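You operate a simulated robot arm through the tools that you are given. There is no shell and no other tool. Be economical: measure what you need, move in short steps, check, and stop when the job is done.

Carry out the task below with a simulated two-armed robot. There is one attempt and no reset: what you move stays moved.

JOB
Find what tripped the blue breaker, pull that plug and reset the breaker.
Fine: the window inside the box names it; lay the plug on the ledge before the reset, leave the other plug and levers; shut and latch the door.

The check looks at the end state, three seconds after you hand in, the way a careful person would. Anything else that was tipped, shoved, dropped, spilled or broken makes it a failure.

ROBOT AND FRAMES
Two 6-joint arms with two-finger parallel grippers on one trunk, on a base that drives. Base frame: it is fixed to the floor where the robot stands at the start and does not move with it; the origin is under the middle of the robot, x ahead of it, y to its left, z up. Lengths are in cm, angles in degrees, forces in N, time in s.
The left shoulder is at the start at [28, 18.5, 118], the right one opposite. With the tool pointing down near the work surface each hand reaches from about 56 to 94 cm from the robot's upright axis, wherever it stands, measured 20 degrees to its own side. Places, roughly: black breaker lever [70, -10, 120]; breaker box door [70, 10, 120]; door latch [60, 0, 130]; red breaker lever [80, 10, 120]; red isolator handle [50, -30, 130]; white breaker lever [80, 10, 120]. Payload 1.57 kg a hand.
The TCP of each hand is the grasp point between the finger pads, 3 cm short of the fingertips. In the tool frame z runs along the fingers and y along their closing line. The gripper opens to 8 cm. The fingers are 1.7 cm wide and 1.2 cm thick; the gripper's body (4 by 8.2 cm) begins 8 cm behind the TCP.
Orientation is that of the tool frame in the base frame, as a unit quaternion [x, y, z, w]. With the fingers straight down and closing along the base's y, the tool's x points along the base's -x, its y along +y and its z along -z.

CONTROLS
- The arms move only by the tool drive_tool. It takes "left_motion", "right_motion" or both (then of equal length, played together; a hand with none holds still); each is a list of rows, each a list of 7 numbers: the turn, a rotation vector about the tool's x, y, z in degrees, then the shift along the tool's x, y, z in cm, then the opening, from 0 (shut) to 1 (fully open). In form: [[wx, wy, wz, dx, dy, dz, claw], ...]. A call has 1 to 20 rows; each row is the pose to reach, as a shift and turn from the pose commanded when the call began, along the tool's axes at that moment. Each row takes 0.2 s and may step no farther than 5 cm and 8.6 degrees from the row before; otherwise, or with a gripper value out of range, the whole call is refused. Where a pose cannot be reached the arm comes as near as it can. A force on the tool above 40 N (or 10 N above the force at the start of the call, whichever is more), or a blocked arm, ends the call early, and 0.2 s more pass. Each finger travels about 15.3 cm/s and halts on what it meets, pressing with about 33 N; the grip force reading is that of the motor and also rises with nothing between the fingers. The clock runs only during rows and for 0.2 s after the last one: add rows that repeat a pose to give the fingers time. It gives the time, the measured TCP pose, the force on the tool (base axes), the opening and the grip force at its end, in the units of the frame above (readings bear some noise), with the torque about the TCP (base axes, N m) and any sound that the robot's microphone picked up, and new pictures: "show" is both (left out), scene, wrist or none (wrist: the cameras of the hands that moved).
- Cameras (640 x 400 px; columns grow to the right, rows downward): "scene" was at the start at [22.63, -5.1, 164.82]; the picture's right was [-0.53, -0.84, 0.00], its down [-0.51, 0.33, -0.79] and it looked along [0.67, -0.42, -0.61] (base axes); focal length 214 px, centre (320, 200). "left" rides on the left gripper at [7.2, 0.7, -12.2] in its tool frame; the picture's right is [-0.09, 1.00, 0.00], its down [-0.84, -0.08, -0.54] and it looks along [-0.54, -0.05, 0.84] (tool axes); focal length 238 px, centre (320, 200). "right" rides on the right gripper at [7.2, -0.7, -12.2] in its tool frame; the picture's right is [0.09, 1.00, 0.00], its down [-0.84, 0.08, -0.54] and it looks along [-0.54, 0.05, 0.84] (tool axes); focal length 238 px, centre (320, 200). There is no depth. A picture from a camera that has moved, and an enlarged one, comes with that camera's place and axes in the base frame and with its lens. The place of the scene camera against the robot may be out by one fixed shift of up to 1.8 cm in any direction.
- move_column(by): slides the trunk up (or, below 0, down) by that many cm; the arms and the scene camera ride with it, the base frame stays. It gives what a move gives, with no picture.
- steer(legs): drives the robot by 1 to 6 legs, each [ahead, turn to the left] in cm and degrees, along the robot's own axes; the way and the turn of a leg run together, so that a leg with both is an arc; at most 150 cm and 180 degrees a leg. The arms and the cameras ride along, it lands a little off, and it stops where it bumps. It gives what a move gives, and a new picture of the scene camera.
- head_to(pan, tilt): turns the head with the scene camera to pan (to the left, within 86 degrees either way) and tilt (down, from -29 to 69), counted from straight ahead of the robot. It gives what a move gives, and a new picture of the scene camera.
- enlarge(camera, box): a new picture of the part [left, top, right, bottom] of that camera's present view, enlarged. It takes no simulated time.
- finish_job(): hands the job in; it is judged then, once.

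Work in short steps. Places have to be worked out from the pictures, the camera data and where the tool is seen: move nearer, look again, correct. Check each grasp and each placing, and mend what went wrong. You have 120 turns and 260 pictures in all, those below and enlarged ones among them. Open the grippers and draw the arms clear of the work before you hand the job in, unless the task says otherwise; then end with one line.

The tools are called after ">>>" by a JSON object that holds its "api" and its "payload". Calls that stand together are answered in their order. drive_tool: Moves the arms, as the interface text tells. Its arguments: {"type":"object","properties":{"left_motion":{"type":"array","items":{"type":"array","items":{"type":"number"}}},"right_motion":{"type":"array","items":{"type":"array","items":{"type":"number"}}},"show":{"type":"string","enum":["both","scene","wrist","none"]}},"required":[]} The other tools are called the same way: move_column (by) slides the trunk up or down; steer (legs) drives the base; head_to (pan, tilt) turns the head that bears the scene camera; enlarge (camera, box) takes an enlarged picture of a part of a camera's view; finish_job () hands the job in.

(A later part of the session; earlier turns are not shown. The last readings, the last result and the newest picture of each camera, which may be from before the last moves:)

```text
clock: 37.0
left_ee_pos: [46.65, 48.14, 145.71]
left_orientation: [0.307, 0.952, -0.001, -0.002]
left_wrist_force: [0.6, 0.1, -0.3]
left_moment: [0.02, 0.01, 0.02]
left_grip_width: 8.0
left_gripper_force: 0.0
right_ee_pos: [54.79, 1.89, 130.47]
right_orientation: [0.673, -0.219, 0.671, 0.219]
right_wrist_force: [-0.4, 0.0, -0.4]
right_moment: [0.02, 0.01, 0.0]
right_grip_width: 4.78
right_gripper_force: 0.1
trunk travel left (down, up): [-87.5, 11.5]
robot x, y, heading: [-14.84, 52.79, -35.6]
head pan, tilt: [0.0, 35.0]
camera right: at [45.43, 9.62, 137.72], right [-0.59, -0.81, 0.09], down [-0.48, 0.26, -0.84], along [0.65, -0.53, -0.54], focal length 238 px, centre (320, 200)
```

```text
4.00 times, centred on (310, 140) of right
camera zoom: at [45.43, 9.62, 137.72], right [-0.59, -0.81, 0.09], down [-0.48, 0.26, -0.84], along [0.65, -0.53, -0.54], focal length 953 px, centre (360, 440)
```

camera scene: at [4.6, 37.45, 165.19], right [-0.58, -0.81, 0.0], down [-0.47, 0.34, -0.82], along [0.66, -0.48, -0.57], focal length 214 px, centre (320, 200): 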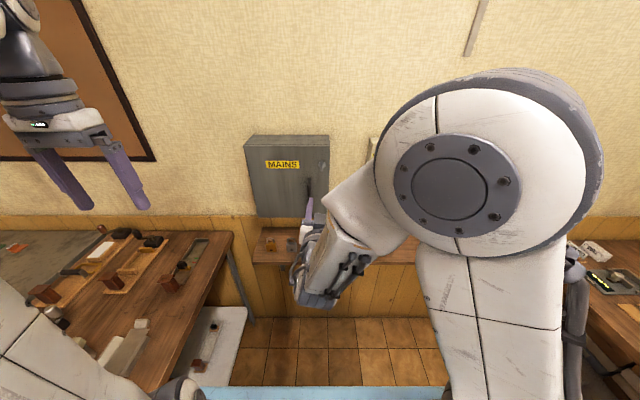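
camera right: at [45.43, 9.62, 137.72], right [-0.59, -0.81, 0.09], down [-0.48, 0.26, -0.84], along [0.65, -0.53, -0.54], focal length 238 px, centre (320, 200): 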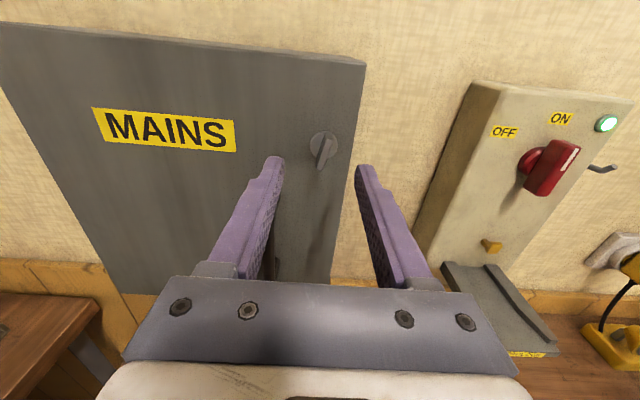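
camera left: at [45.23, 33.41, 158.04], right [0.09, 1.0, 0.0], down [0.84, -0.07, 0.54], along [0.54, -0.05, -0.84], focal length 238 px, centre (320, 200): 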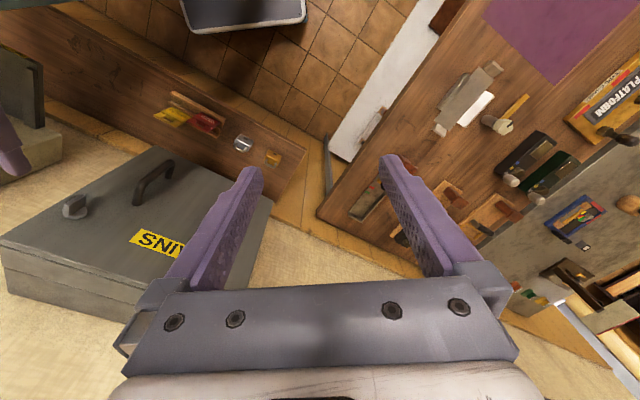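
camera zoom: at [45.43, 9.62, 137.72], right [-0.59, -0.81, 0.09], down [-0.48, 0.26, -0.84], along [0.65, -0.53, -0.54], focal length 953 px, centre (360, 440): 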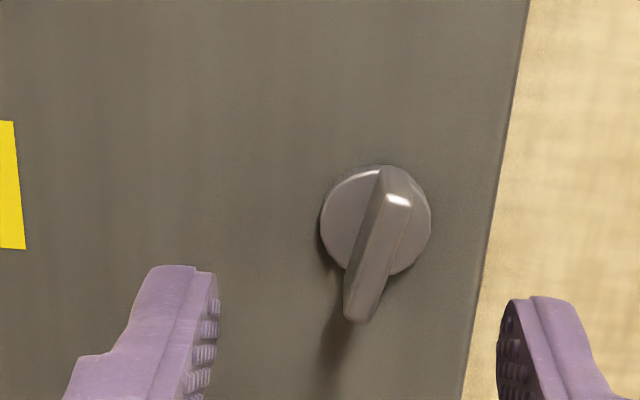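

Good view of the knob. Align roll +10°, advance 5.5 cm and grip.

>>> {"api": "drive_tool", "payload": {"right_motion": [[0, 0, 5, -0.2, 0.2, 2, 0.6], [0, 0, 10, -0.35, 0.35, 4, 0.6], [0, 0, 10, -0.35, 0.35, 5.5, 0.6], [0, 0, 10, -0.35, 0.35, 5.5, 0.3], [0, 0, 10, -0.35, 0.35, 5.5, 0], [0, 0, 10, -0.35, 0.35, 5.5, 0]], "show": "wrist"}}

```text
clock: 38.4
left_ee_pos: [46.75, 48.14, 145.71]
left_orientation: [0.308, 0.951, -0.001, -0.002]
left_wrist_force: [0.8, -0.2, 0.0]
left_moment: [0.02, 0.01, -0.02]
left_grip_width: 7.99
left_gripper_force: 0.0
right_ee_pos: [58.91, -1.57, 130.17]
right_orientation: [0.65, -0.278, 0.689, 0.159]
right_wrist_force: [-4.3, -3.7, 0.8]
right_moment: [-0.07, -0.15, -0.01]
right_grip_width: 0.68
right_gripper_force: 26.6
trunk travel left (down, up): [-87.5, 11.5]
robot x, y, heading: [-15.36, 52.55, -35.6]
head pan, tilt: [0.0, 35.0]
camera right: at [48.84, 5.04, 137.43], right [-0.59, -0.8, -0.08], down [-0.4, 0.38, -0.84], along [0.71, -0.46, -0.54], focal length 238 px, centre (320, 200)
```

right: 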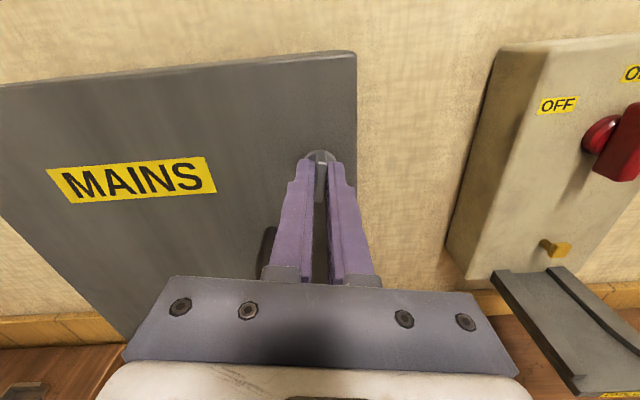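

Gripped with low force. Now turn clockwise in 7.5° steps up to +40°.

>>> {"api": "drive_tool", "payload": {"right_motion": [[0, 0, 7, 0, 0, 0, 0], [0, 0, 14, 0, 0, 0, 0], [0, 0, 21, 0, 0, 0, 0], [0, 0, 28, 0, 0, 0, 0], [0, 0, 35, 0, 0, 0, 0], [0, 0, 42, 0, 0, 0, 0]], "show": "wrist"}}

```text
clock: 39.8
left_ee_pos: [46.68, 48.1, 145.83]
left_orientation: [0.308, 0.951, -0.002, -0.002]
left_wrist_force: [-0.2, 0.2, -0.7]
left_moment: [-0.01, -0.01, -0.01]
left_grip_width: 7.99
left_gripper_force: 0.1
right_ee_pos: [58.86, -1.7, 130.16]
right_orientation: [0.507, -0.494, 0.699, -0.098]
right_wrist_force: [-10.6, -11.8, 0.2]
right_moment: [0.01, 0.05, 0.04]
right_grip_width: 0.69
right_gripper_force: 26.7
trunk travel left (down, up): [-87.5, 11.5]
robot x, y, heading: [-14.56, 52.83, -36.0]
head pan, tilt: [0.0, 35.0]
camera right: at [46.02, 1.17, 135.08], right [-0.4, -0.55, -0.73], down [-0.07, 0.82, -0.57], along [0.91, -0.18, -0.37], focal length 238 px, centre (320, 200)
```

right: 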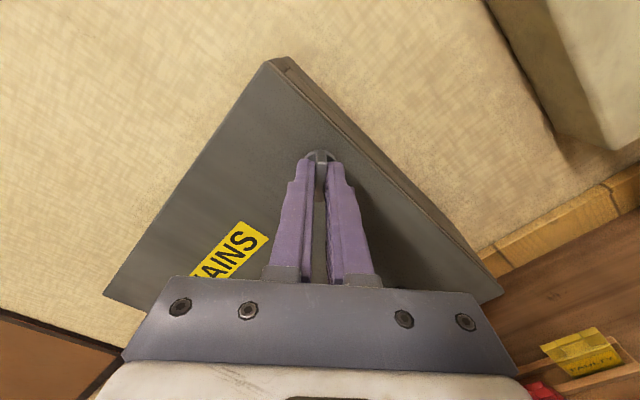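

Turning smoothly with little torque. Continue another 38° toward horizontal.

>>> {"api": "drive_tool", "payload": {"right_motion": [[0, 0, 7.6, 0, 0, 0, 0], [0, 0, 15.2, 0, 0, 0, 0], [0, 0, 22.8, 0, 0, 0, 0], [0, 0, 30.4, 0, 0, 0, 0], [0, 0, 38, 0, 0, 0, 0]], "show": "wrist"}}

```text
clock: 41.0
left_ee_pos: [46.76, 48.17, 145.81]
left_orientation: [0.308, 0.951, -0.001, -0.003]
left_wrist_force: [0.1, 0.2, -1.3]
left_moment: [0.01, -0.01, 0.01]
left_grip_width: 8.0
left_gripper_force: 0.1
right_ee_pos: [58.96, -1.85, 130.02]
right_orientation: [-0.319, 0.632, -0.629, 0.321]
right_wrist_force: [-10.7, -11.6, -5.4]
right_moment: [-0.24, 0.06, -0.37]
right_grip_width: 0.69
right_gripper_force: 26.2
trunk travel left (down, up): [-87.5, 11.5]
robot x, y, heading: [-14.97, 52.38, -36.0]
head pan, tilt: [0.0, 35.0]
camera right: at [44.98, -0.32, 130.69], right [-0.05, -0.07, -1.0], down [0.06, 1.0, -0.07], along [1.0, -0.06, -0.05], focal length 238 px, centre (320, 200)
```

right: 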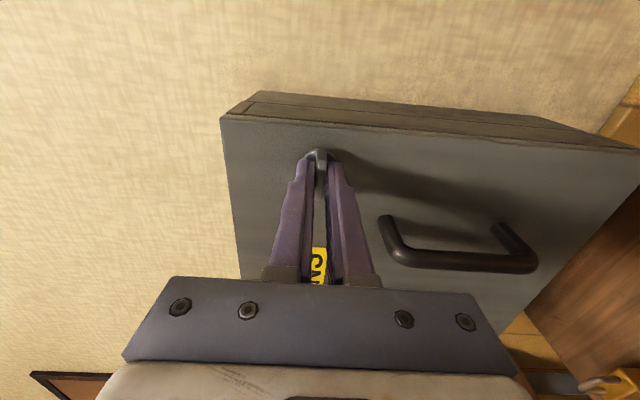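

Knob is about horizontal. Try pulling the door open a little by the knob itself (2.5 cm back).

>>> {"api": "drive_tool", "payload": {"right_motion": [[0, 0, 0, 0, 0, -0.8, 0], [0, 0, 0, 0, 0, -1.6, 0], [0, 0, 0, 0, 0, -2.5, 0]], "show": "wrist"}}

```text
clock: 41.8
left_ee_pos: [46.83, 48.27, 145.76]
left_orientation: [0.307, 0.952, -0.001, -0.002]
left_wrist_force: [1.2, -0.3, 0.1]
left_moment: [0.01, -0.02, -0.02]
left_grip_width: 7.97
left_gripper_force: 0.1
right_ee_pos: [57.23, 0.2, 129.94]
right_orientation: [-0.324, 0.629, -0.628, 0.323]
right_wrist_force: [6.6, 4.2, -9.7]
right_moment: [0.04, 0.03, -0.34]
right_grip_width: 0.67
right_gripper_force: 26.0
trunk travel left (down, up): [-87.5, 11.5]
robot x, y, heading: [-14.99, 52.03, -35.8]
head pan, tilt: [0.0, 35.0]
camera right: at [43.23, 1.45, 130.74], right [-0.06, -0.07, -1.0], down [0.05, 1.0, -0.08], along [1.0, -0.05, -0.05], focal length 238 px, centre (320, 200)
```

right: 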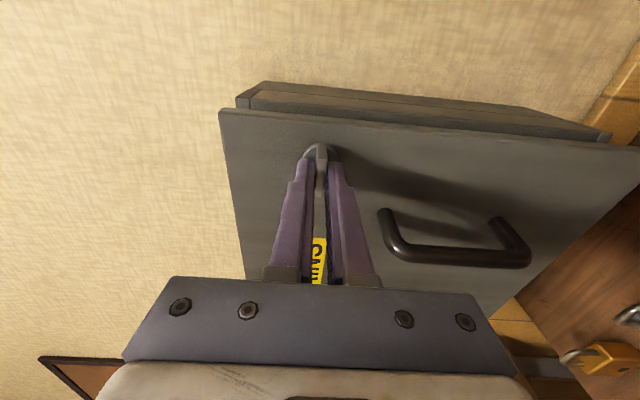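

The door is opening. Pull it along its hinge arc to roughly 36°.

>>> {"api": "drive_tool", "payload": {"right_motion": [[0, 3, 0, -1.1, 0, -2.4, 0], [0, 6, 0, -2.6, 0, -5.7, 0], [0, 10, 0, -4.6, 0, -8.7, 0], [0, 14, 0, -6.9, 0, -11.4, 0], [0, 14, 0, -6.9, 0, -11.4, 0]]}}

```text
clock: 43.0
left_ee_pos: [46.71, 48.18, 145.75]
left_orientation: [0.308, 0.951, -0.002, -0.002]
left_wrist_force: [0.7, 0.0, -0.3]
left_moment: [0.02, 0.01, 0.0]
left_grip_width: 8.02
left_gripper_force: 0.0
right_ee_pos: [51.88, 12.21, 129.99]
right_orientation: [-0.242, 0.666, -0.663, 0.241]
right_wrist_force: [-12.9, -3.2, -17.3]
right_moment: [0.14, 0.01, 0.15]
right_grip_width: 0.69
right_gripper_force: 25.9
trunk travel left (down, up): [-87.5, 11.5]
robot x, y, heading: [-15.12, 52.73, -36.1]
head pan, tilt: [0.0, 35.0]
camera scene: at [4.48, 37.36, 165.18], right [-0.59, -0.81, 0.0], down [-0.46, 0.34, -0.82], along [0.66, -0.48, -0.57], focal length 214 px, centre (320, 200)
camera right: at [38.61, 16.96, 130.74], right [-0.07, -0.06, -1.0], down [0.29, 0.95, -0.08], along [0.95, -0.3, -0.05], focal length 238 px, centre (320, 200)
```

scene: 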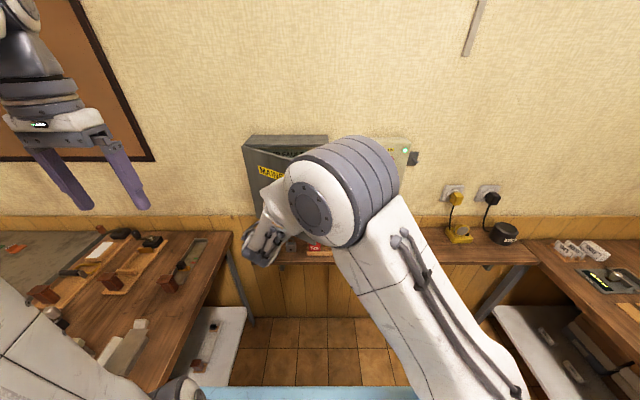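
right: 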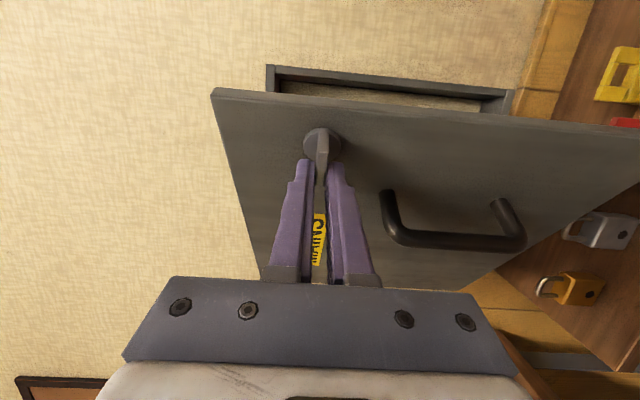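

Door open about 35°. Release the knob and back off, to see whether the door stays.

>>> {"api": "drive_tool", "payload": {"right_motion": [[0, 0, 0, 0, 0, 0, 0.3], [0, 0, 0, 0, 0, 0, 0.5], [0, 0, 0, 0, 0, -4, 0.5], [0, 0, 0, 1, 0, -8, 0.5], [0, 0, 0, 5, 0, -9, 0.3], [0, 0, 0, 9, 0, -10, 0], [0, 0, 0, 14, 0, -10, 0]]}}

```text
clock: 44.6
left_ee_pos: [46.7, 48.2, 145.8]
left_orientation: [0.307, 0.952, -0.001, -0.002]
left_wrist_force: [-0.7, -0.2, 0.9]
left_moment: [-0.02, 0.02, 0.02]
left_grip_width: 7.99
left_gripper_force: 0.0
right_ee_pos: [34.93, 10.96, 130.18]
right_orientation: [-0.24, 0.666, -0.664, 0.243]
right_wrist_force: [-0.4, 0.0, 0.4]
right_moment: [-0.01, 0.03, 0.0]
right_grip_width: 0.0
right_gripper_force: 21.1
right hand out of reach, approached as far as the arm can: row 7
trunk travel left (down, up): [-87.5, 11.5]
robot x, y, heading: [-14.64, 52.16, -35.7]
head pan, tilt: [0.0, 35.0]
camera scene: at [4.52, 37.42, 165.19], right [-0.59, -0.81, 0.0], down [-0.46, 0.34, -0.82], along [0.66, -0.48, -0.57], focal length 214 px, centre (320, 200)
camera right: at [21.74, 15.7, 130.93], right [-0.07, -0.06, -1.0], down [0.29, 0.95, -0.08], along [0.95, -0.3, -0.05], focal length 238 px, centre (320, 200)
```

scene: 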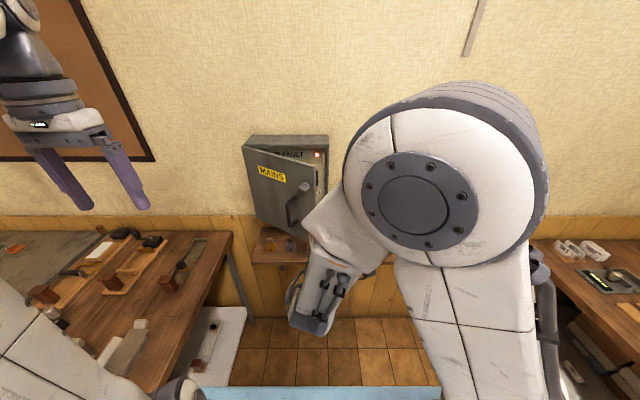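
right: 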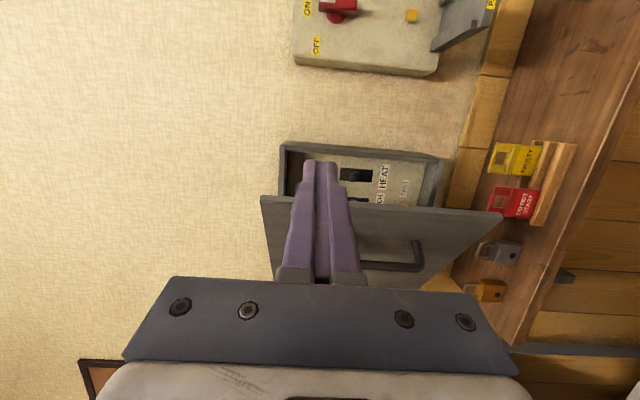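

The door stays open. Zoom in on the interior from the scene camera and wrist.

>>> {"api": "enlarge", "payload": {"camera": "scene", "box": [230, 120, 350, 240]}}

>>> {"api": "enlarge", "payload": {"camera": "right", "box": [260, 130, 500, 280]}}

```text
3.33 times, centred on (290, 180) of scene
camera zoom: at [4.52, 37.42, 165.19], right [-0.59, -0.81, 0.0], down [-0.46, 0.34, -0.82], along [0.66, -0.48, -0.57], focal length 715 px, centre (420, 267)
```

zoom: 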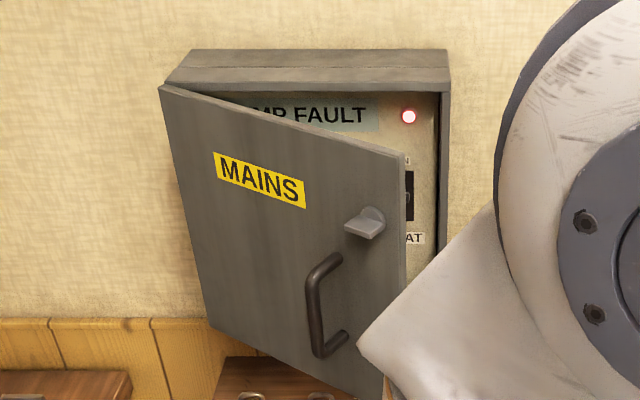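

```text
2.67 times, centred on (380, 205) of right
camera zoom: at [21.74, 15.7, 130.93], right [-0.07, -0.06, -1.0], down [0.29, 0.95, -0.08], along [0.95, -0.3, -0.05], focal length 636 px, centre (160, 187)
```

zoom: 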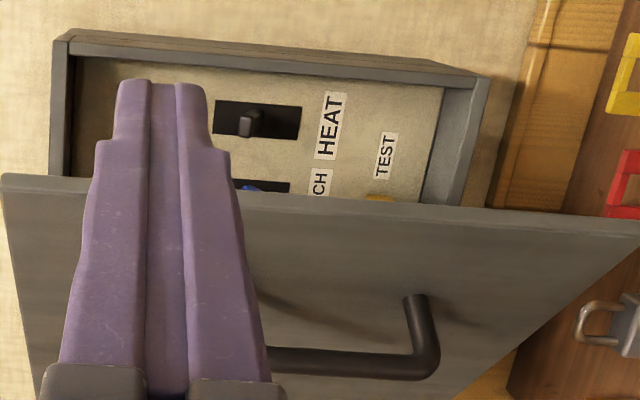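

The window reads "..MP FAULT". I'll swing the door wider by putting the closed right hand around its free edge and sweeping left.

>>> {"api": "drive_tool", "payload": {"right_motion": [[0, 0, 0, 1.3, 0, 2.6, 0], [0, 0, 0, 0.84, 0, 6.6, 0], [0, 0, 0, -0.1, 0, 10.5, 0], [0, 0, 0, -1.1, 0, 14.4, 0], [0, 0, 0, -2, 0, 18.2, 0], [0, 0, 0, -3.7, 0, 20.9, 0], [0, 0, 0, -6.6, 0, 20.2, 0], [0, 0, 0, -10.3, 0, 18.3, 0], [0, 0, 0, -13.9, 0, 16.3, 0], [0, 0, 0, -17.6, 0, 14.4, 0], [0, 0, 0, -21.2, 0, 12.5, 0], [0, 0, 0, -24.8, 0, 10.5, 0]]}}

```text
clock: 46.3
left_ee_pos: [46.74, 48.05, 145.78]
left_orientation: [0.308, 0.951, -0.001, -0.003]
left_wrist_force: [0.9, -0.4, -0.7]
left_moment: [0.04, 0.05, 0.01]
left_grip_width: 8.03
left_gripper_force: 0.0
right_ee_pos: [53.04, 0.12, 130.28]
right_orientation: [-0.231, 0.668, -0.667, 0.236]
right_wrist_force: [-5.9, -2.8, 3.0]
right_moment: [0.24, 0.09, 0.63]
right_grip_width: 0.0
right_gripper_force: 21.3
trunk travel left (down, up): [-87.5, 11.5]
robot x, y, heading: [-14.94, 52.17, -35.8]
head pan, tilt: [0.0, 35.0]
stopped in row 8 (right hand): the force on the tool passed its limit at 59 N (the readings are from after the stop); the commanded pose is now the measured one
camera scene: at [4.51, 37.36, 165.19], right [-0.59, -0.81, 0.0], down [-0.46, 0.34, -0.82], along [0.66, -0.48, -0.57], focal length 214 px, centre (320, 200)
camera right: at [39.88, 5.14, 130.84], right [-0.07, -0.05, -1.0], down [0.32, 0.95, -0.07], along [0.95, -0.32, -0.05], focal length 238 px, centre (320, 200)
```

scene: 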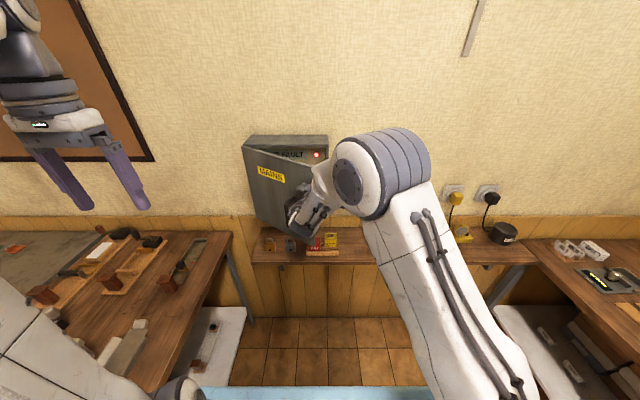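
right: 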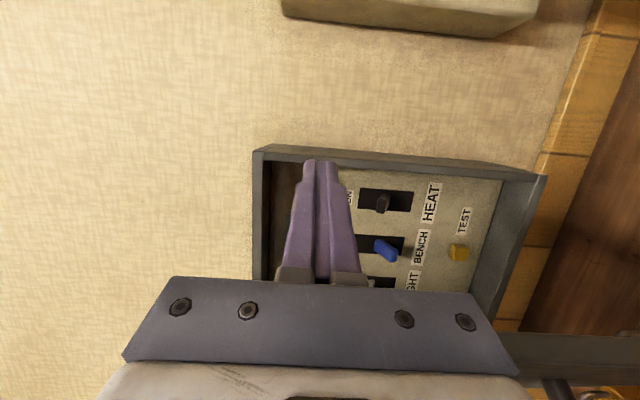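

Contact happened too fast. Back a bit and push slowly.

>>> {"api": "drive_tool", "payload": {"right_motion": [[0, 0, 0, 1.6, 0, -3, 0], [0, 0, 0, 0.2, 0, -3.7, 0], [0, 0, 0, -1.1, 0, -4.5, 0], [0, 0, 0, -2.4, 0, -5.2, 0], [0, 0, 0, -3.8, 0, -6, 0], [0, 0, 0, -5.2, 0, -6.7, 0], [0, 0, 0, -6.5, 0, -7.5, 0], [0, 0, 0, -7.9, 0, -8.2, 0], [0, 0, 0, -9.2, 0, -9, 0], [0, 0, 0, -10.6, 0, -9.7, 0], [0, 0, 0, -12, 0, -10.5, 0], [0, 0, 0, -13.3, 0, -11.2, 0], [0, 0, 0, -14.7, 0, -12, 0], [0, 0, 0, -16, 0, -12.7, 0], [0, 0, 0, -17.4, 0, -13.5, 0]]}}

```text
clock: 47.4
left_ee_pos: [46.65, 47.91, 145.84]
left_orientation: [0.309, 0.951, -0.001, -0.003]
left_wrist_force: [-0.4, 0.8, 0.0]
left_moment: [0.04, 0.03, -0.01]
left_grip_width: 8.0
left_gripper_force: 0.0
right_ee_pos: [50.8, 5.0, 130.14]
right_orientation: [-0.224, 0.671, -0.67, 0.226]
right_wrist_force: [-15.9, -6.0, 3.9]
right_moment: [0.02, 0.13, 0.37]
right_grip_width: 0.0
right_gripper_force: 21.4
trunk travel left (down, up): [-87.5, 11.5]
robot x, y, heading: [-15.13, 52.48, -36.4]
head pan, tilt: [0.0, 35.0]
stopped in row 5 (right hand): the force on the tool passed its limit at 51 N (the readings are from after the stop); the commanded pose is now the measured one
camera scene: at [4.29, 37.27, 165.22], right [-0.59, -0.81, 0.0], down [-0.46, 0.34, -0.82], along [0.66, -0.48, -0.57], focal length 214 px, centre (320, 200)
camera right: at [37.93, 10.51, 130.81], right [-0.07, -0.05, -1.0], down [0.34, 0.94, -0.07], along [0.94, -0.35, -0.05], focal length 238 px, centre (320, 200)
```

scene: 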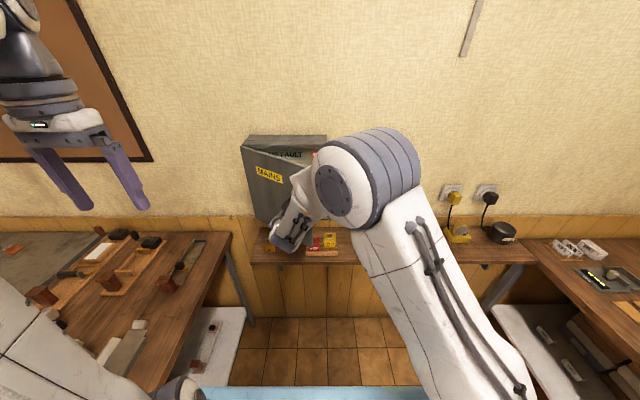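
right: 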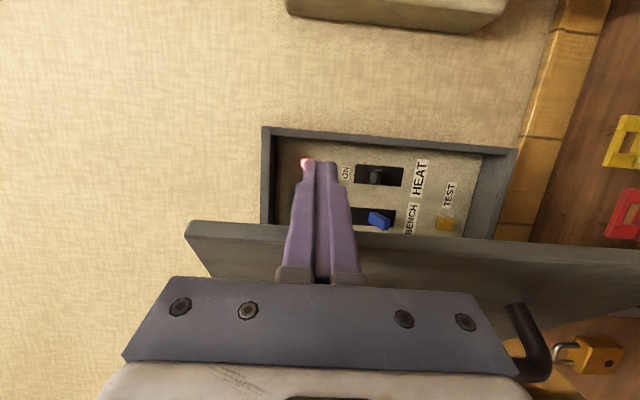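

The fingers jam on the door's end face. I'll withdraw, turn the hand to point left behind the door, and then hook it open.

>>> {"api": "drive_tool", "payload": {"right_motion": [[0, 0, 0, 3.2, 0, 0, 0], [0, -7.5, 0, 5, 0, -1, 0], [0, -15, 0, 6.2, 0, -2, 0], [0, -22.5, 0, 6.2, 0, -3, 0], [0, -30, 0, 6.2, 0, -3.5, 0], [0, -37.5, 0, 6.2, 0, -3.5, 0], [0, -45, 0, 6.2, 0, -3.5, 0], [0, -52, 0, 6.2, 0, -3.5, 0]]}}

```text
clock: 49.2
left_ee_pos: [46.72, 47.99, 145.77]
left_orientation: [0.309, 0.951, -0.001, -0.004]
left_wrist_force: [0.4, 0.3, -0.1]
left_moment: [0.02, 0.0, -0.01]
left_grip_width: 7.99
left_gripper_force: 0.0
right_ee_pos: [44.81, 22.47, 131.73]
right_orientation: [-0.473, 0.53, -0.523, 0.471]
right_wrist_force: [-0.9, 0.6, -0.2]
right_moment: [0.0, 0.0, 0.02]
right_grip_width: 0.0
right_gripper_force: 21.3
right hand out of reach, approached as far as the arm can: row 5, 6, 7, 8
trunk travel left (down, up): [-87.5, 11.5]
robot x, y, heading: [-15.25, 52.5, -36.0]
head pan, tilt: [0.0, 35.0]
camera scene: at [4.45, 37.3, 165.19], right [-0.59, -0.81, 0.0], down [-0.46, 0.34, -0.82], along [0.66, -0.48, -0.57], focal length 214 px, centre (320, 200)
camera right: at [32.0, 16.65, 132.57], right [-0.02, -0.09, -1.0], down [-0.45, 0.89, -0.07], along [0.89, 0.44, -0.06], focal length 238 px, centre (320, 200)
```

scene: 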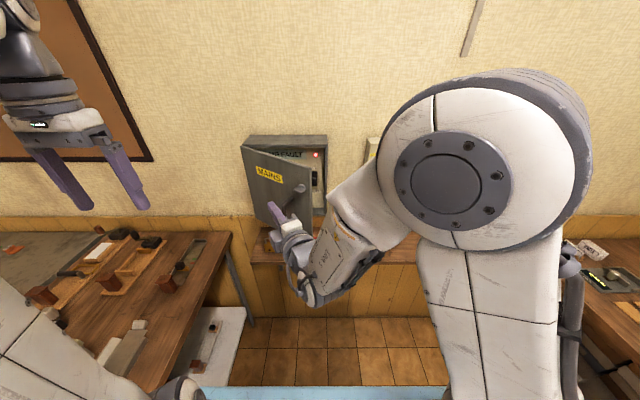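
right: 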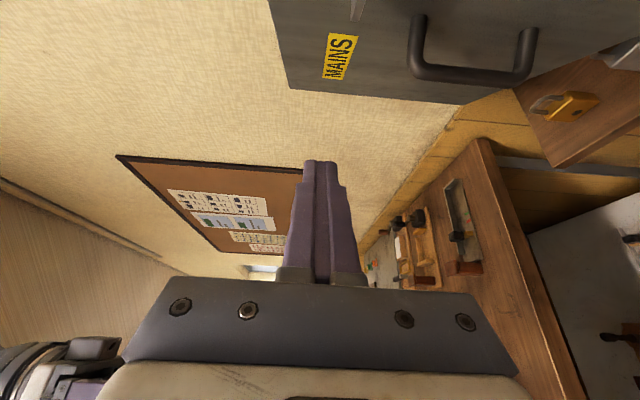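

The hook pose is too close to the shoulder. I'll back the base another 18 cm and retry hooking.

>>> {"api": "steer", "payload": {"legs": [[-18, 0]]}}

>>> {"api": "enlarge", "payload": {"camera": "scene", "box": [230, 100, 350, 220]}}

```text
clock: 50.7
left_ee_pos: [32.14, 58.6, 145.78]
left_orientation: [0.311, 0.951, -0.001, -0.003]
left_wrist_force: [-0.1, 0.2, 0.2]
left_moment: [0.01, -0.01, -0.02]
left_grip_width: 7.99
left_gripper_force: 0.2
right_ee_pos: [30.19, 33.0, 131.79]
right_orientation: [-0.473, 0.531, -0.524, 0.47]
right_wrist_force: [0.0, -0.3, 0.3]
right_moment: [0.0, -0.02, 0.04]
right_grip_width: 0.01
right_gripper_force: 21.2
trunk travel left (down, up): [-87.5, 11.5]
robot x, y, heading: [-29.28, 63.31, -36.0]
head pan, tilt: [0.0, 35.0]
camera scene: at [-10.22, 48.01, 165.19], right [-0.59, -0.81, 0.0], down [-0.46, 0.34, -0.82], along [0.66, -0.48, -0.57], focal length 214 px, centre (320, 200)
```

scene: 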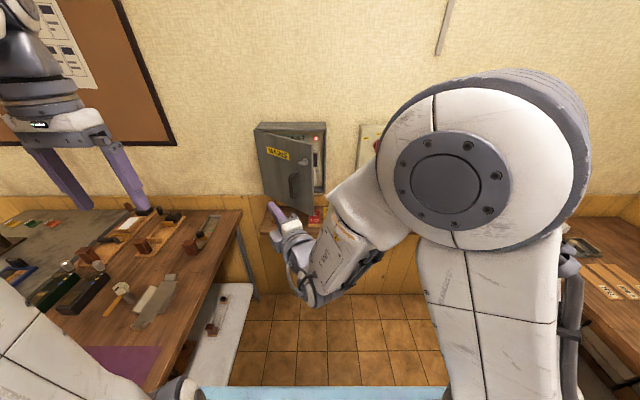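

```text
3.33 times, centred on (290, 160) of scene
camera zoom: at [-10.22, 48.01, 165.19], right [-0.59, -0.81, 0.0], down [-0.46, 0.34, -0.82], along [0.66, -0.48, -0.57], focal length 715 px, centre (420, 333)
```

zoom: 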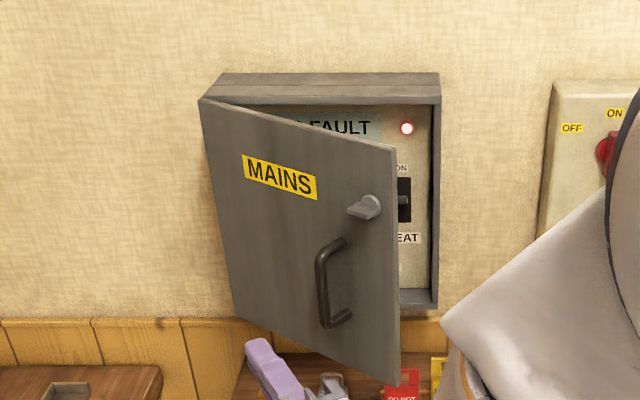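

Now route the hand right around the free edge and into position behind the door.

>>> {"api": "drive_tool", "payload": {"right_motion": [[0, 0, 0, 3.5, 0, -2, 0], [0, 0, 0, 7.9, 0, -3.3, 0], [0, 0, 0, 12.4, 0, -3.1, 0], [0, 0, 0, 16.5, 0, -0.9, 0], [0, 0, 0, 19.8, 0, 2.5, 0], [0, 0, 0, 22.1, 0, 6.4, 0], [0, 0, 0, 23.9, 0, 10.6, 0], [0, 0, 0, 24.2, 0, 15.4, 0], [0, 0, 0, 24.2, 0, 20, 0], [0, 0, 0, 24.2, 0, 24.2, 0], [0, 0, 0, 24.2, 0, 27.7, 0]]}}

```text
clock: 53.1
left_ee_pos: [32.43, 58.35, 145.62]
left_orientation: [0.309, 0.951, 0.0, -0.005]
left_wrist_force: [1.0, -1.5, -0.5]
left_moment: [0.15, 0.15, 0.02]
left_grip_width: 8.0
left_gripper_force: 0.0
right_ee_pos: [64.26, 12.0, 132.79]
right_orientation: [-0.456, 0.583, -0.527, 0.417]
right_wrist_force: [1.8, -1.7, 12.5]
right_moment: [0.31, 1.28, 0.04]
right_grip_width: 0.0
right_gripper_force: 21.0
right hand out of reach, approached as far as the arm can: row 1, 2, 3, 4, 5, 6, 7, 8, 9, 10, 11
trunk travel left (down, up): [-87.5, 11.5]
robot x, y, heading: [-29.37, 63.0, -36.2]
head pan, tilt: [0.0, 35.0]
camera scene: at [-9.91, 47.67, 165.09], right [-0.59, -0.81, 0.0], down [-0.46, 0.34, -0.82], along [0.66, -0.48, -0.58], focal length 214 px, centre (320, 200)
camera right: at [50.88, 7.9, 134.57], right [-0.11, -0.06, -0.99], down [-0.33, 0.94, -0.02], along [0.94, 0.33, -0.13], focal length 238 px, centre (320, 200)
```

scene: 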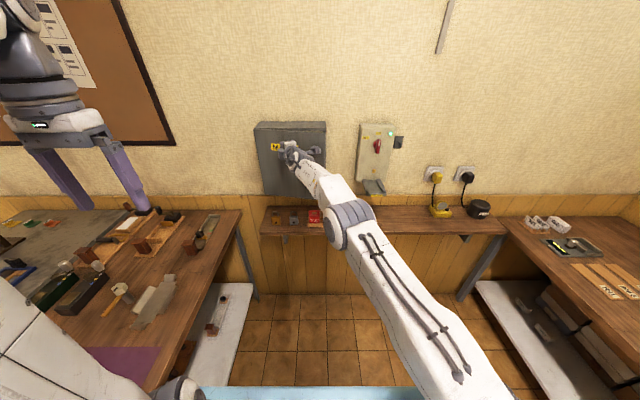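
right: 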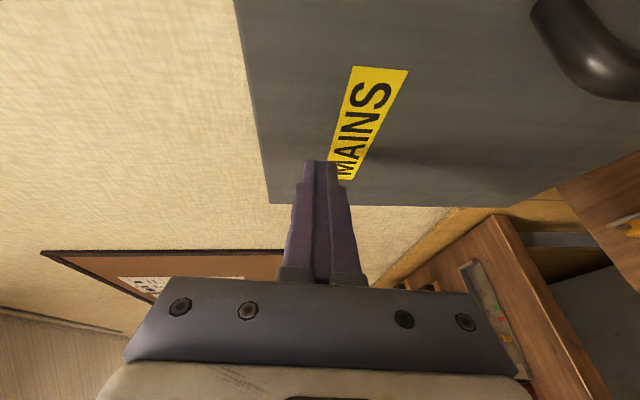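

The reach-limited path swung the hand in front and pushed the door closed again. I'll back the right hand straight out, turning to face the wall.

>>> {"api": "drive_tool", "payload": {"right_motion": [[0, 0, 0, 0, 0, -3, 0], [0, 3, 0, 0, 0, -7, 0], [0, 7, 0, 0, 0, -11, 0], [0, 11, 0, 0, 0, -15, 0], [0, 16, 0, 0, 0, -19, 0], [0, 22, 0, 2, 0, -22, 0]]}}

```text
clock: 54.5
left_ee_pos: [32.11, 58.74, 145.69]
left_orientation: [0.309, 0.951, -0.001, -0.003]
left_wrist_force: [-0.5, 1.2, -0.1]
left_moment: [-0.03, 0.0, 0.01]
left_grip_width: 8.01
left_gripper_force: 0.0
right_ee_pos: [42.29, 15.53, 136.03]
right_orientation: [-0.339, 0.646, -0.611, 0.306]
right_wrist_force: [1.0, -0.4, -0.8]
right_moment: [0.01, 0.01, -0.02]
right_grip_width: 0.0
right_gripper_force: 21.3
right hand out of reach, approached as far as the arm can: row 1, 2
trunk travel left (down, up): [-87.5, 11.5]
robot x, y, heading: [-29.33, 63.11, -36.5]
head pan, tilt: [0.0, 35.0]
camera scene: at [-10.25, 48.04, 165.2], right [-0.59, -0.81, 0.0], down [-0.46, 0.34, -0.82], along [0.66, -0.48, -0.57], focal length 214 px, centre (320, 200)
camera right: at [28.26, 16.71, 137.63], right [-0.12, -0.05, -0.99], down [0.04, 1.0, -0.06], along [0.99, -0.05, -0.12], focal length 238 px, centre (320, 200)
```

scene: 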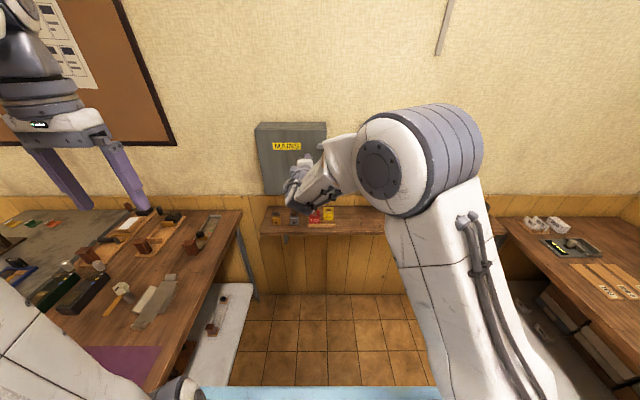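
right: 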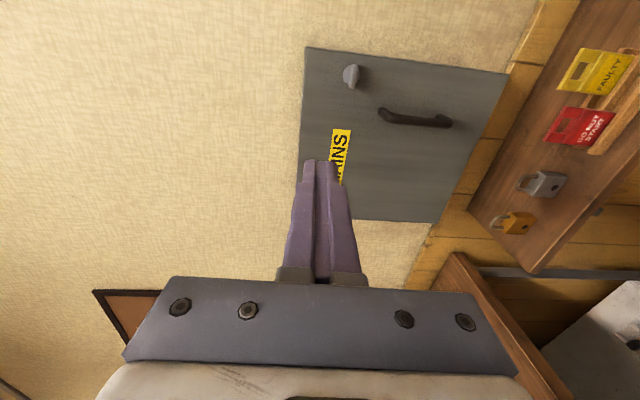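

Door closed again; left arm is better placed to pull the handle open. I'll move the right hand aside and bring the left hand in front of the handle pointing at the wall.

>>> {"api": "drive_tool", "payload": {"left_motion": [[0, -5.63, 0, -2.7, -1.84, 1.54, 0.8], [0, -11.25, 0, -5.4, -3.68, 3.1, 0.8], [0, -16.9, 0, -8.1, -5.5, 4.6, 0.8], [0, -22.5, 0, -10.8, -7.4, 6.2, 0.8], [0, -28.1, 0, -13.5, -9.2, 7.7, 0.8], [0, -33.8, 0, -16.2, -11, 9.3, 0.8], [0, -39.4, 0, -18.9, -12.9, 10.8, 0.8], [0, -45, 0, -21.6, -14.7, 12.3, 0.8], [0, -50.6, 0, -24.3, -16.6, 13.9, 0.8], [0, -56.3, 0, -27, -18.4, 15.4, 0.8], [0, -61.9, 0, -29.7, -20.2, 17, 0.8], [0, -67.5, 0, -32.4, -22.1, 18.5, 0.8], [0, -73.1, 0, -35.1, -23.9, 20.1, 0.8], [0, -78.8, 0, -37.8, -25.7, 21.6, 0.8], [0, -84.4, 0, -40, -27.6, 23.1, 0.8], [0, -90, 0, -42, -29.4, 24.7, 0.8]], "right_motion": [[0, 0, 0, 4.2, 0, -0.5, 0], [0, 0, 0, 8.4, 0, -1, 0], [0, 0, 0, 12.6, 0, -1.5, 0], [0, 0, 0, 16.8, 0, -2, 0], [0, 0, 0, 21, 0, -2.5, 0], [0, 0, 0, 25, 0, -3, 0], [0, 0, 0, 25, 0, -3, 0], [0, 0, 0, 25, 0, -3, 0], [0, 0, 0, 25, 0, -3, 0], [0, 0, 0, 25, 0, -3, 0], [0, 0, 0, 25, 0, -3, 0], [0, 0, 0, 25, 0, -3, 0], [0, 0, 0, 25, 0, -3, 0], [0, 0, 0, 25, 0, -3, 0], [0, 0, 0, 25, 0, -3, 0], [0, 0, 0, 25, 0, -3, 0]]}}

```text
clock: 57.9
left_ee_pos: [48.48, 9.97, 120.95]
left_orientation: [0.218, 0.673, -0.22, 0.671]
left_wrist_force: [-1.0, -0.6, -0.5]
left_moment: [0.03, 0.01, 0.05]
left_grip_width: 6.4
left_gripper_force: 0.0
left hand out of reach, approached as far as the arm can: row 9, 10
right_ee_pos: [29.22, 2.66, 138.2]
right_orientation: [-0.328, 0.656, -0.615, 0.288]
right_wrist_force: [0.0, 1.0, -0.2]
right_moment: [0.02, 0.0, 0.01]
right_grip_width: 0.0
right_gripper_force: 21.0
right hand out of reach, approached as far as the arm can: row 4, 5, 6, 7, 8, 9, 10, 11, 12, 13, 14, 15, 16
trunk travel left (down, up): [-87.5, 11.5]
robot x, y, heading: [-30.05, 63.26, -36.1]
head pan, tilt: [0.0, 35.0]
camera scene: at [-10.25, 48.03, 165.2], right [-0.59, -0.81, 0.0], down [-0.46, 0.34, -0.82], along [0.66, -0.48, -0.57], focal length 214 px, centre (320, 200)
camera right: at [15.4, 4.51, 140.0], right [-0.13, -0.04, -0.99], down [0.09, 0.99, -0.06], along [0.99, -0.09, -0.13], focal length 238 px, centre (320, 200)
camera left: at [38.96, 17.77, 113.84], right [0.59, 0.8, 0.09], down [-0.48, 0.26, 0.84], along [0.65, -0.53, 0.54], focal length 238 px, centre (320, 200)
```

scene: 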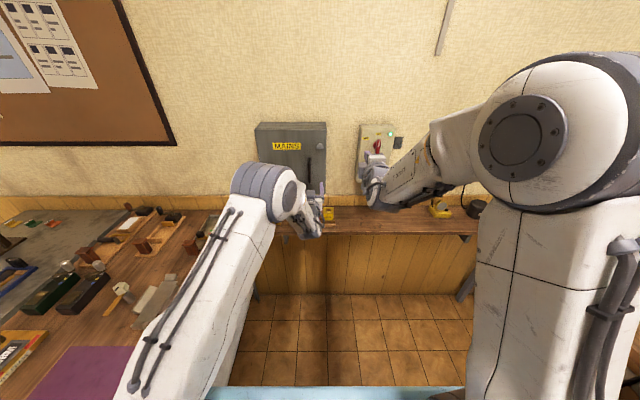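
right: 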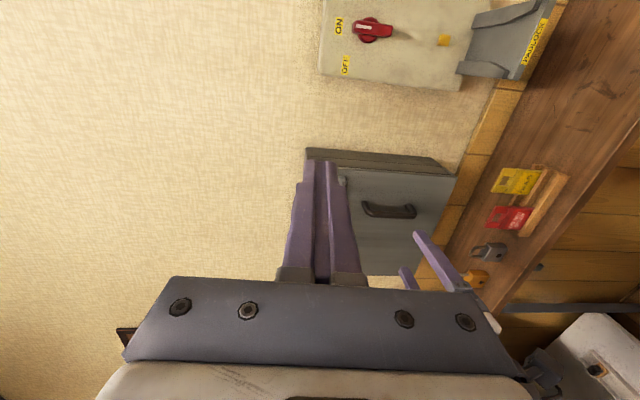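
left: 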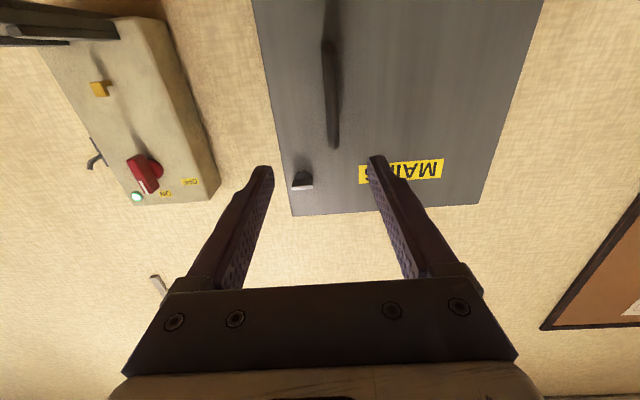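

Handle is at about l=38, z 113–125. Advance the left hand around it.

>>> {"api": "drive_tool", "payload": {"left_motion": [[0, 0, 0, 0.5, 0.5, 3, 0.8], [0, 0, 0, 1, 1, 6, 0.8], [0, 0, 0, 1.5, 1.5, 9, 0.8], [0, 0, 0, 1.5, 1.5, 10.5, 0.8]], "show": "wrist"}}

```text
clock: 58.9
left_ee_pos: [57.98, 5.2, 119.46]
left_orientation: [0.219, 0.674, -0.22, 0.671]
left_wrist_force: [0.0, -0.5, -0.1]
left_moment: [0.03, 0.0, 0.0]
left_grip_width: 6.38
left_gripper_force: 0.0
right_ee_pos: [29.14, 2.71, 138.22]
right_orientation: [-0.328, 0.657, -0.615, 0.288]
right_wrist_force: [-0.6, 0.8, 0.3]
right_moment: [-0.02, 0.0, 0.01]
right_grip_width: 0.0
right_gripper_force: 21.3
trunk travel left (down, up): [-87.5, 11.5]
robot x, y, heading: [-29.59, 63.32, -36.0]
head pan, tilt: [0.0, 35.0]
camera left: at [48.41, 12.86, 112.37], right [0.59, 0.81, 0.09], down [-0.48, 0.26, 0.84], along [0.65, -0.53, 0.54], focal length 238 px, centre (320, 200)
```

left: 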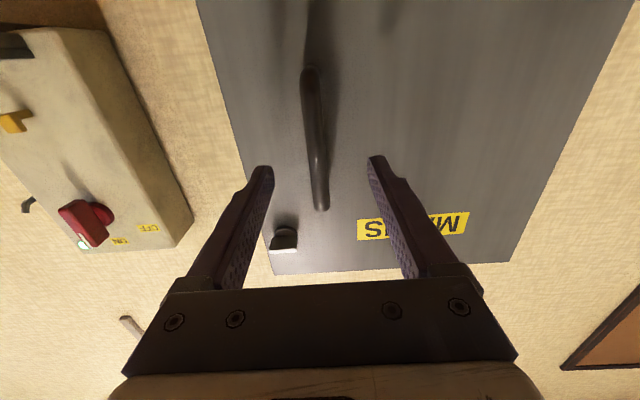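

Handle is centred between the fingers. Forward 4 cm and close.

>>> {"api": "drive_tool", "payload": {"left_motion": [[0, 0, 0, 0, 0, 2, 0.8], [0, 0, 0, 0, 0, 4, 0.8], [0, 0, 0, 0, 0, 4, 0.4], [0, 0, 0, 0, 0, 4, 0], [0, 0, 0, 0, 0, 4, 0]], "show": "wrist"}}

```text
clock: 60.1
left_ee_pos: [61.17, 2.65, 119.49]
left_orientation: [0.219, 0.674, -0.22, 0.671]
left_wrist_force: [-6.1, -6.4, 2.3]
left_moment: [0.31, 0.24, -0.13]
left_grip_width: 1.36
left_gripper_force: 30.4
right_ee_pos: [29.17, 2.67, 138.25]
right_orientation: [-0.327, 0.657, -0.615, 0.288]
right_wrist_force: [1.3, -0.3, -1.4]
right_moment: [0.0, 0.0, 0.01]
right_grip_width: 0.02
right_gripper_force: 22.0
trunk travel left (down, up): [-87.5, 11.5]
robot x, y, heading: [-29.26, 62.96, -36.2]
head pan, tilt: [0.0, 35.0]
camera left: at [51.49, 10.43, 112.43], right [0.59, 0.8, 0.09], down [-0.48, 0.26, 0.84], along [0.65, -0.54, 0.54], focal length 238 px, centre (320, 200)
```

left: 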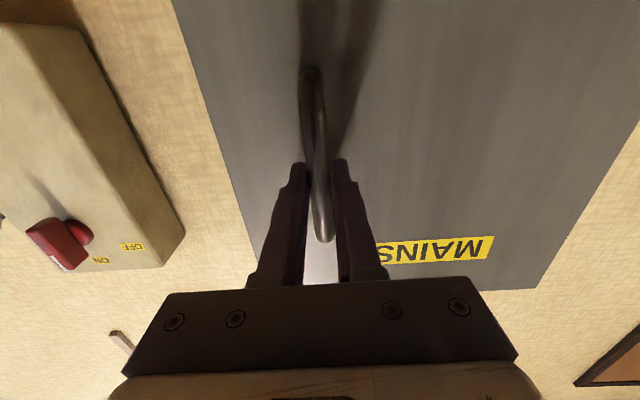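

Handle gripped. Pull along the hinge arc to 40°.

>>> {"api": "drive_tool", "payload": {"left_motion": [[3, 0, 0, 0, 0.9, -2.9, 0], [6, 0, 0, 0, 2.2, -5.6, 0], [9, 0, 0, 0, 3.8, -8.1, 0], [12, 0, 0, 0, 5.8, -10.3, 0], [15, 0, 0, 0, 8.1, -12.3, 0], [15, 0, 0, 0, 8.1, -12.3, 0]], "show": "scene"}}

```text
clock: 60.8
left_ee_pos: [58.88, 5.54, 119.46]
left_orientation: [0.227, 0.675, -0.231, 0.663]
left_wrist_force: [5.8, 5.4, -1.4]
left_moment: [0.59, 0.0, 0.19]
left_grip_width: 1.37
left_gripper_force: 30.1
left hand out of reach, approached as far as the arm can: row 1, 2, 3
right_ee_pos: [29.28, 2.72, 138.29]
right_orientation: [-0.328, 0.657, -0.615, 0.288]
right_wrist_force: [-0.2, 0.0, -0.2]
right_moment: [-0.01, -0.01, 0.03]
right_grip_width: 0.0
right_gripper_force: 21.2
trunk travel left (down, up): [-87.5, 11.5]
robot x, y, heading: [-29.76, 63.08, -35.8]
head pan, tilt: [0.0, 35.0]
stopped in row 3 (left hand): the force on the tool passed its limit at 43 N (the readings are from after the stop); the commanded pose is now the measured one
camera scene: at [-10.11, 48.1, 165.18], right [-0.59, -0.81, 0.0], down [-0.47, 0.34, -0.82], along [0.66, -0.48, -0.57], focal length 214 px, centre (320, 200)
```

scene: 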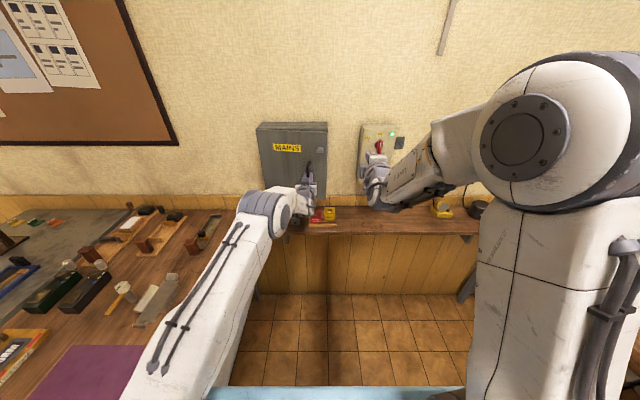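

Rotating hits a joint limit; the door is open ~10°. Continue pulling without rotating, slower.

>>> {"api": "drive_tool", "payload": {"left_motion": [[0, 0, 0, 0, 0.5, -1, 0], [0, 0, 0, 0, 1.2, -2, 0], [0, 0, 0, 0, 2, -3.25, 0], [0, 0, 0, 0, 2.8, -4.5, 0], [0, 0, 0, 0, 3.8, -5.6, 0], [0, 0, 0, 0, 4.8, -6.7, 0], [0, 0, 0, 0, 5.9, -7.7, 0], [0, 0, 0, 0, 7.1, -8.7, 0]], "show": "scene"}}

```text
clock: 61.9
left_ee_pos: [56.48, 9.5, 119.59]
left_orientation: [0.216, 0.68, -0.221, 0.665]
left_wrist_force: [6.8, 3.2, -1.7]
left_moment: [0.48, -0.16, 0.15]
left_grip_width: 1.43
left_gripper_force: 30.4
left hand out of reach, approached as far as the arm can: row 2, 3, 4, 5
right_ee_pos: [29.55, 2.84, 138.05]
right_orientation: [-0.328, 0.657, -0.615, 0.288]
right_wrist_force: [0.3, 0.6, 0.2]
right_moment: [-0.02, 0.0, 0.01]
right_grip_width: 0.0
right_gripper_force: 21.6
trunk travel left (down, up): [-87.5, 11.5]
robot x, y, heading: [-29.71, 63.14, -35.6]
head pan, tilt: [0.0, 35.0]
stopped in row 5 (left hand): the force on the tool passed its limit at 41 N (the readings are from after the stop); the commanded pose is now the measured one
camera scene: at [-10.01, 48.18, 165.19], right [-0.58, -0.81, 0.0], down [-0.47, 0.33, -0.82], along [0.66, -0.48, -0.57], focal length 214 px, centre (320, 200)
```

scene: 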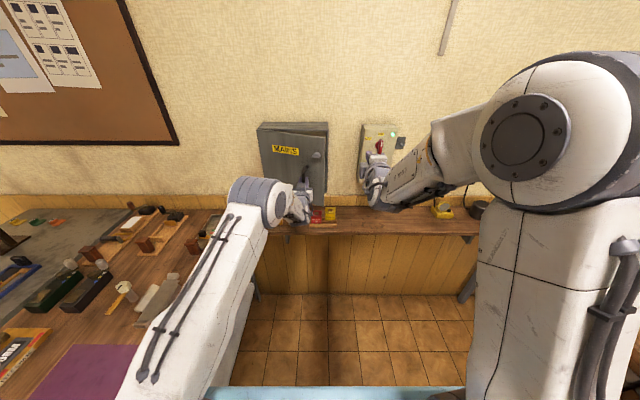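

Still joint-limited in this wrist configuration. Release, back off and roll the left hand +180° (camera-up), which had more freedom on the right arm.

>>> {"api": "drive_tool", "payload": {"left_motion": [[0, 0, 0, 0, 0, 0, 0.3], [0, 0, 0, 0, 0, 0, 0.7], [0, 0, 0, 0, 0, -4, 0.8], [0, 0, 0, 0, 0, -8, 0.8], [0, 0, 8.5, 0, 0, -10, 0.8], [0, 0, 17, 0, 0, -10, 0.8], [0, 0, 25.5, 0, 0, -10, 0.8], [0, 0, 34, 0, 0, -10, 0.8], [0, 0, 42.5, 0, 0, -10, 0.8], [0, 0, 51, 0, 0, -10, 0.8], [0, 0, 59.5, 0, 0, -10, 0.8], [0, 0, 68, 0, 0, -10, 0.8], [0, 0, 76.5, 0, 0, -10, 0.8], [0, 0, 85, 0, 0, -10, 0.8], [0, 0, 93.5, 0, 0, -10, 0.8], [0, 0, 102, 0, 0, -10, 0.8], [0, 0, 110.5, 0, 0, -10, 0.8], [0, 0, 119, 0, 0, -10, 0.8], [0, 0, 127.5, 0, 0, -10, 0.8], [0, 0, 136, 0, 0, -10, 0.8]], "show": "wrist"}}

```text
clock: 66.1
left_ee_pos: [48.29, 15.25, 119.71]
left_orientation: [0.711, 0.054, 0.535, 0.453]
left_wrist_force: [0.8, 0.0, -0.2]
left_moment: [0.02, -0.01, 0.0]
left_grip_width: 6.39
left_gripper_force: 0.0
right_ee_pos: [29.46, 2.8, 138.18]
right_orientation: [-0.328, 0.656, -0.615, 0.288]
right_wrist_force: [-0.1, -0.4, 0.0]
right_moment: [0.0, 0.01, 0.02]
right_grip_width: 0.0
right_gripper_force: 21.0
trunk travel left (down, up): [-87.5, 11.5]
robot x, y, heading: [-29.54, 63.22, -35.4]
head pan, tilt: [0.0, 35.0]
camera left: at [41.19, 26.07, 125.67], right [-0.45, -0.63, 0.63], down [-0.76, -0.11, -0.64], along [0.47, -0.77, -0.43], focal length 238 px, centre (320, 200)
```

left: 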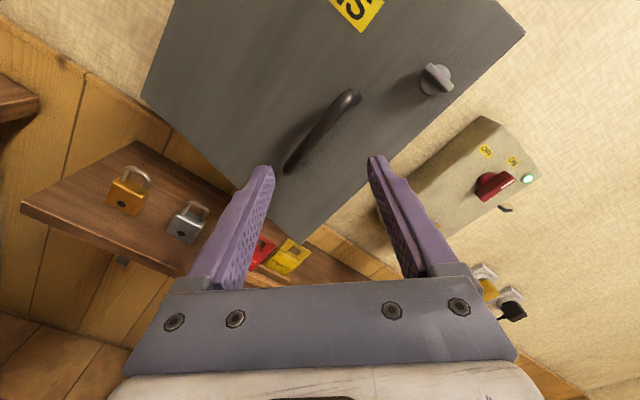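

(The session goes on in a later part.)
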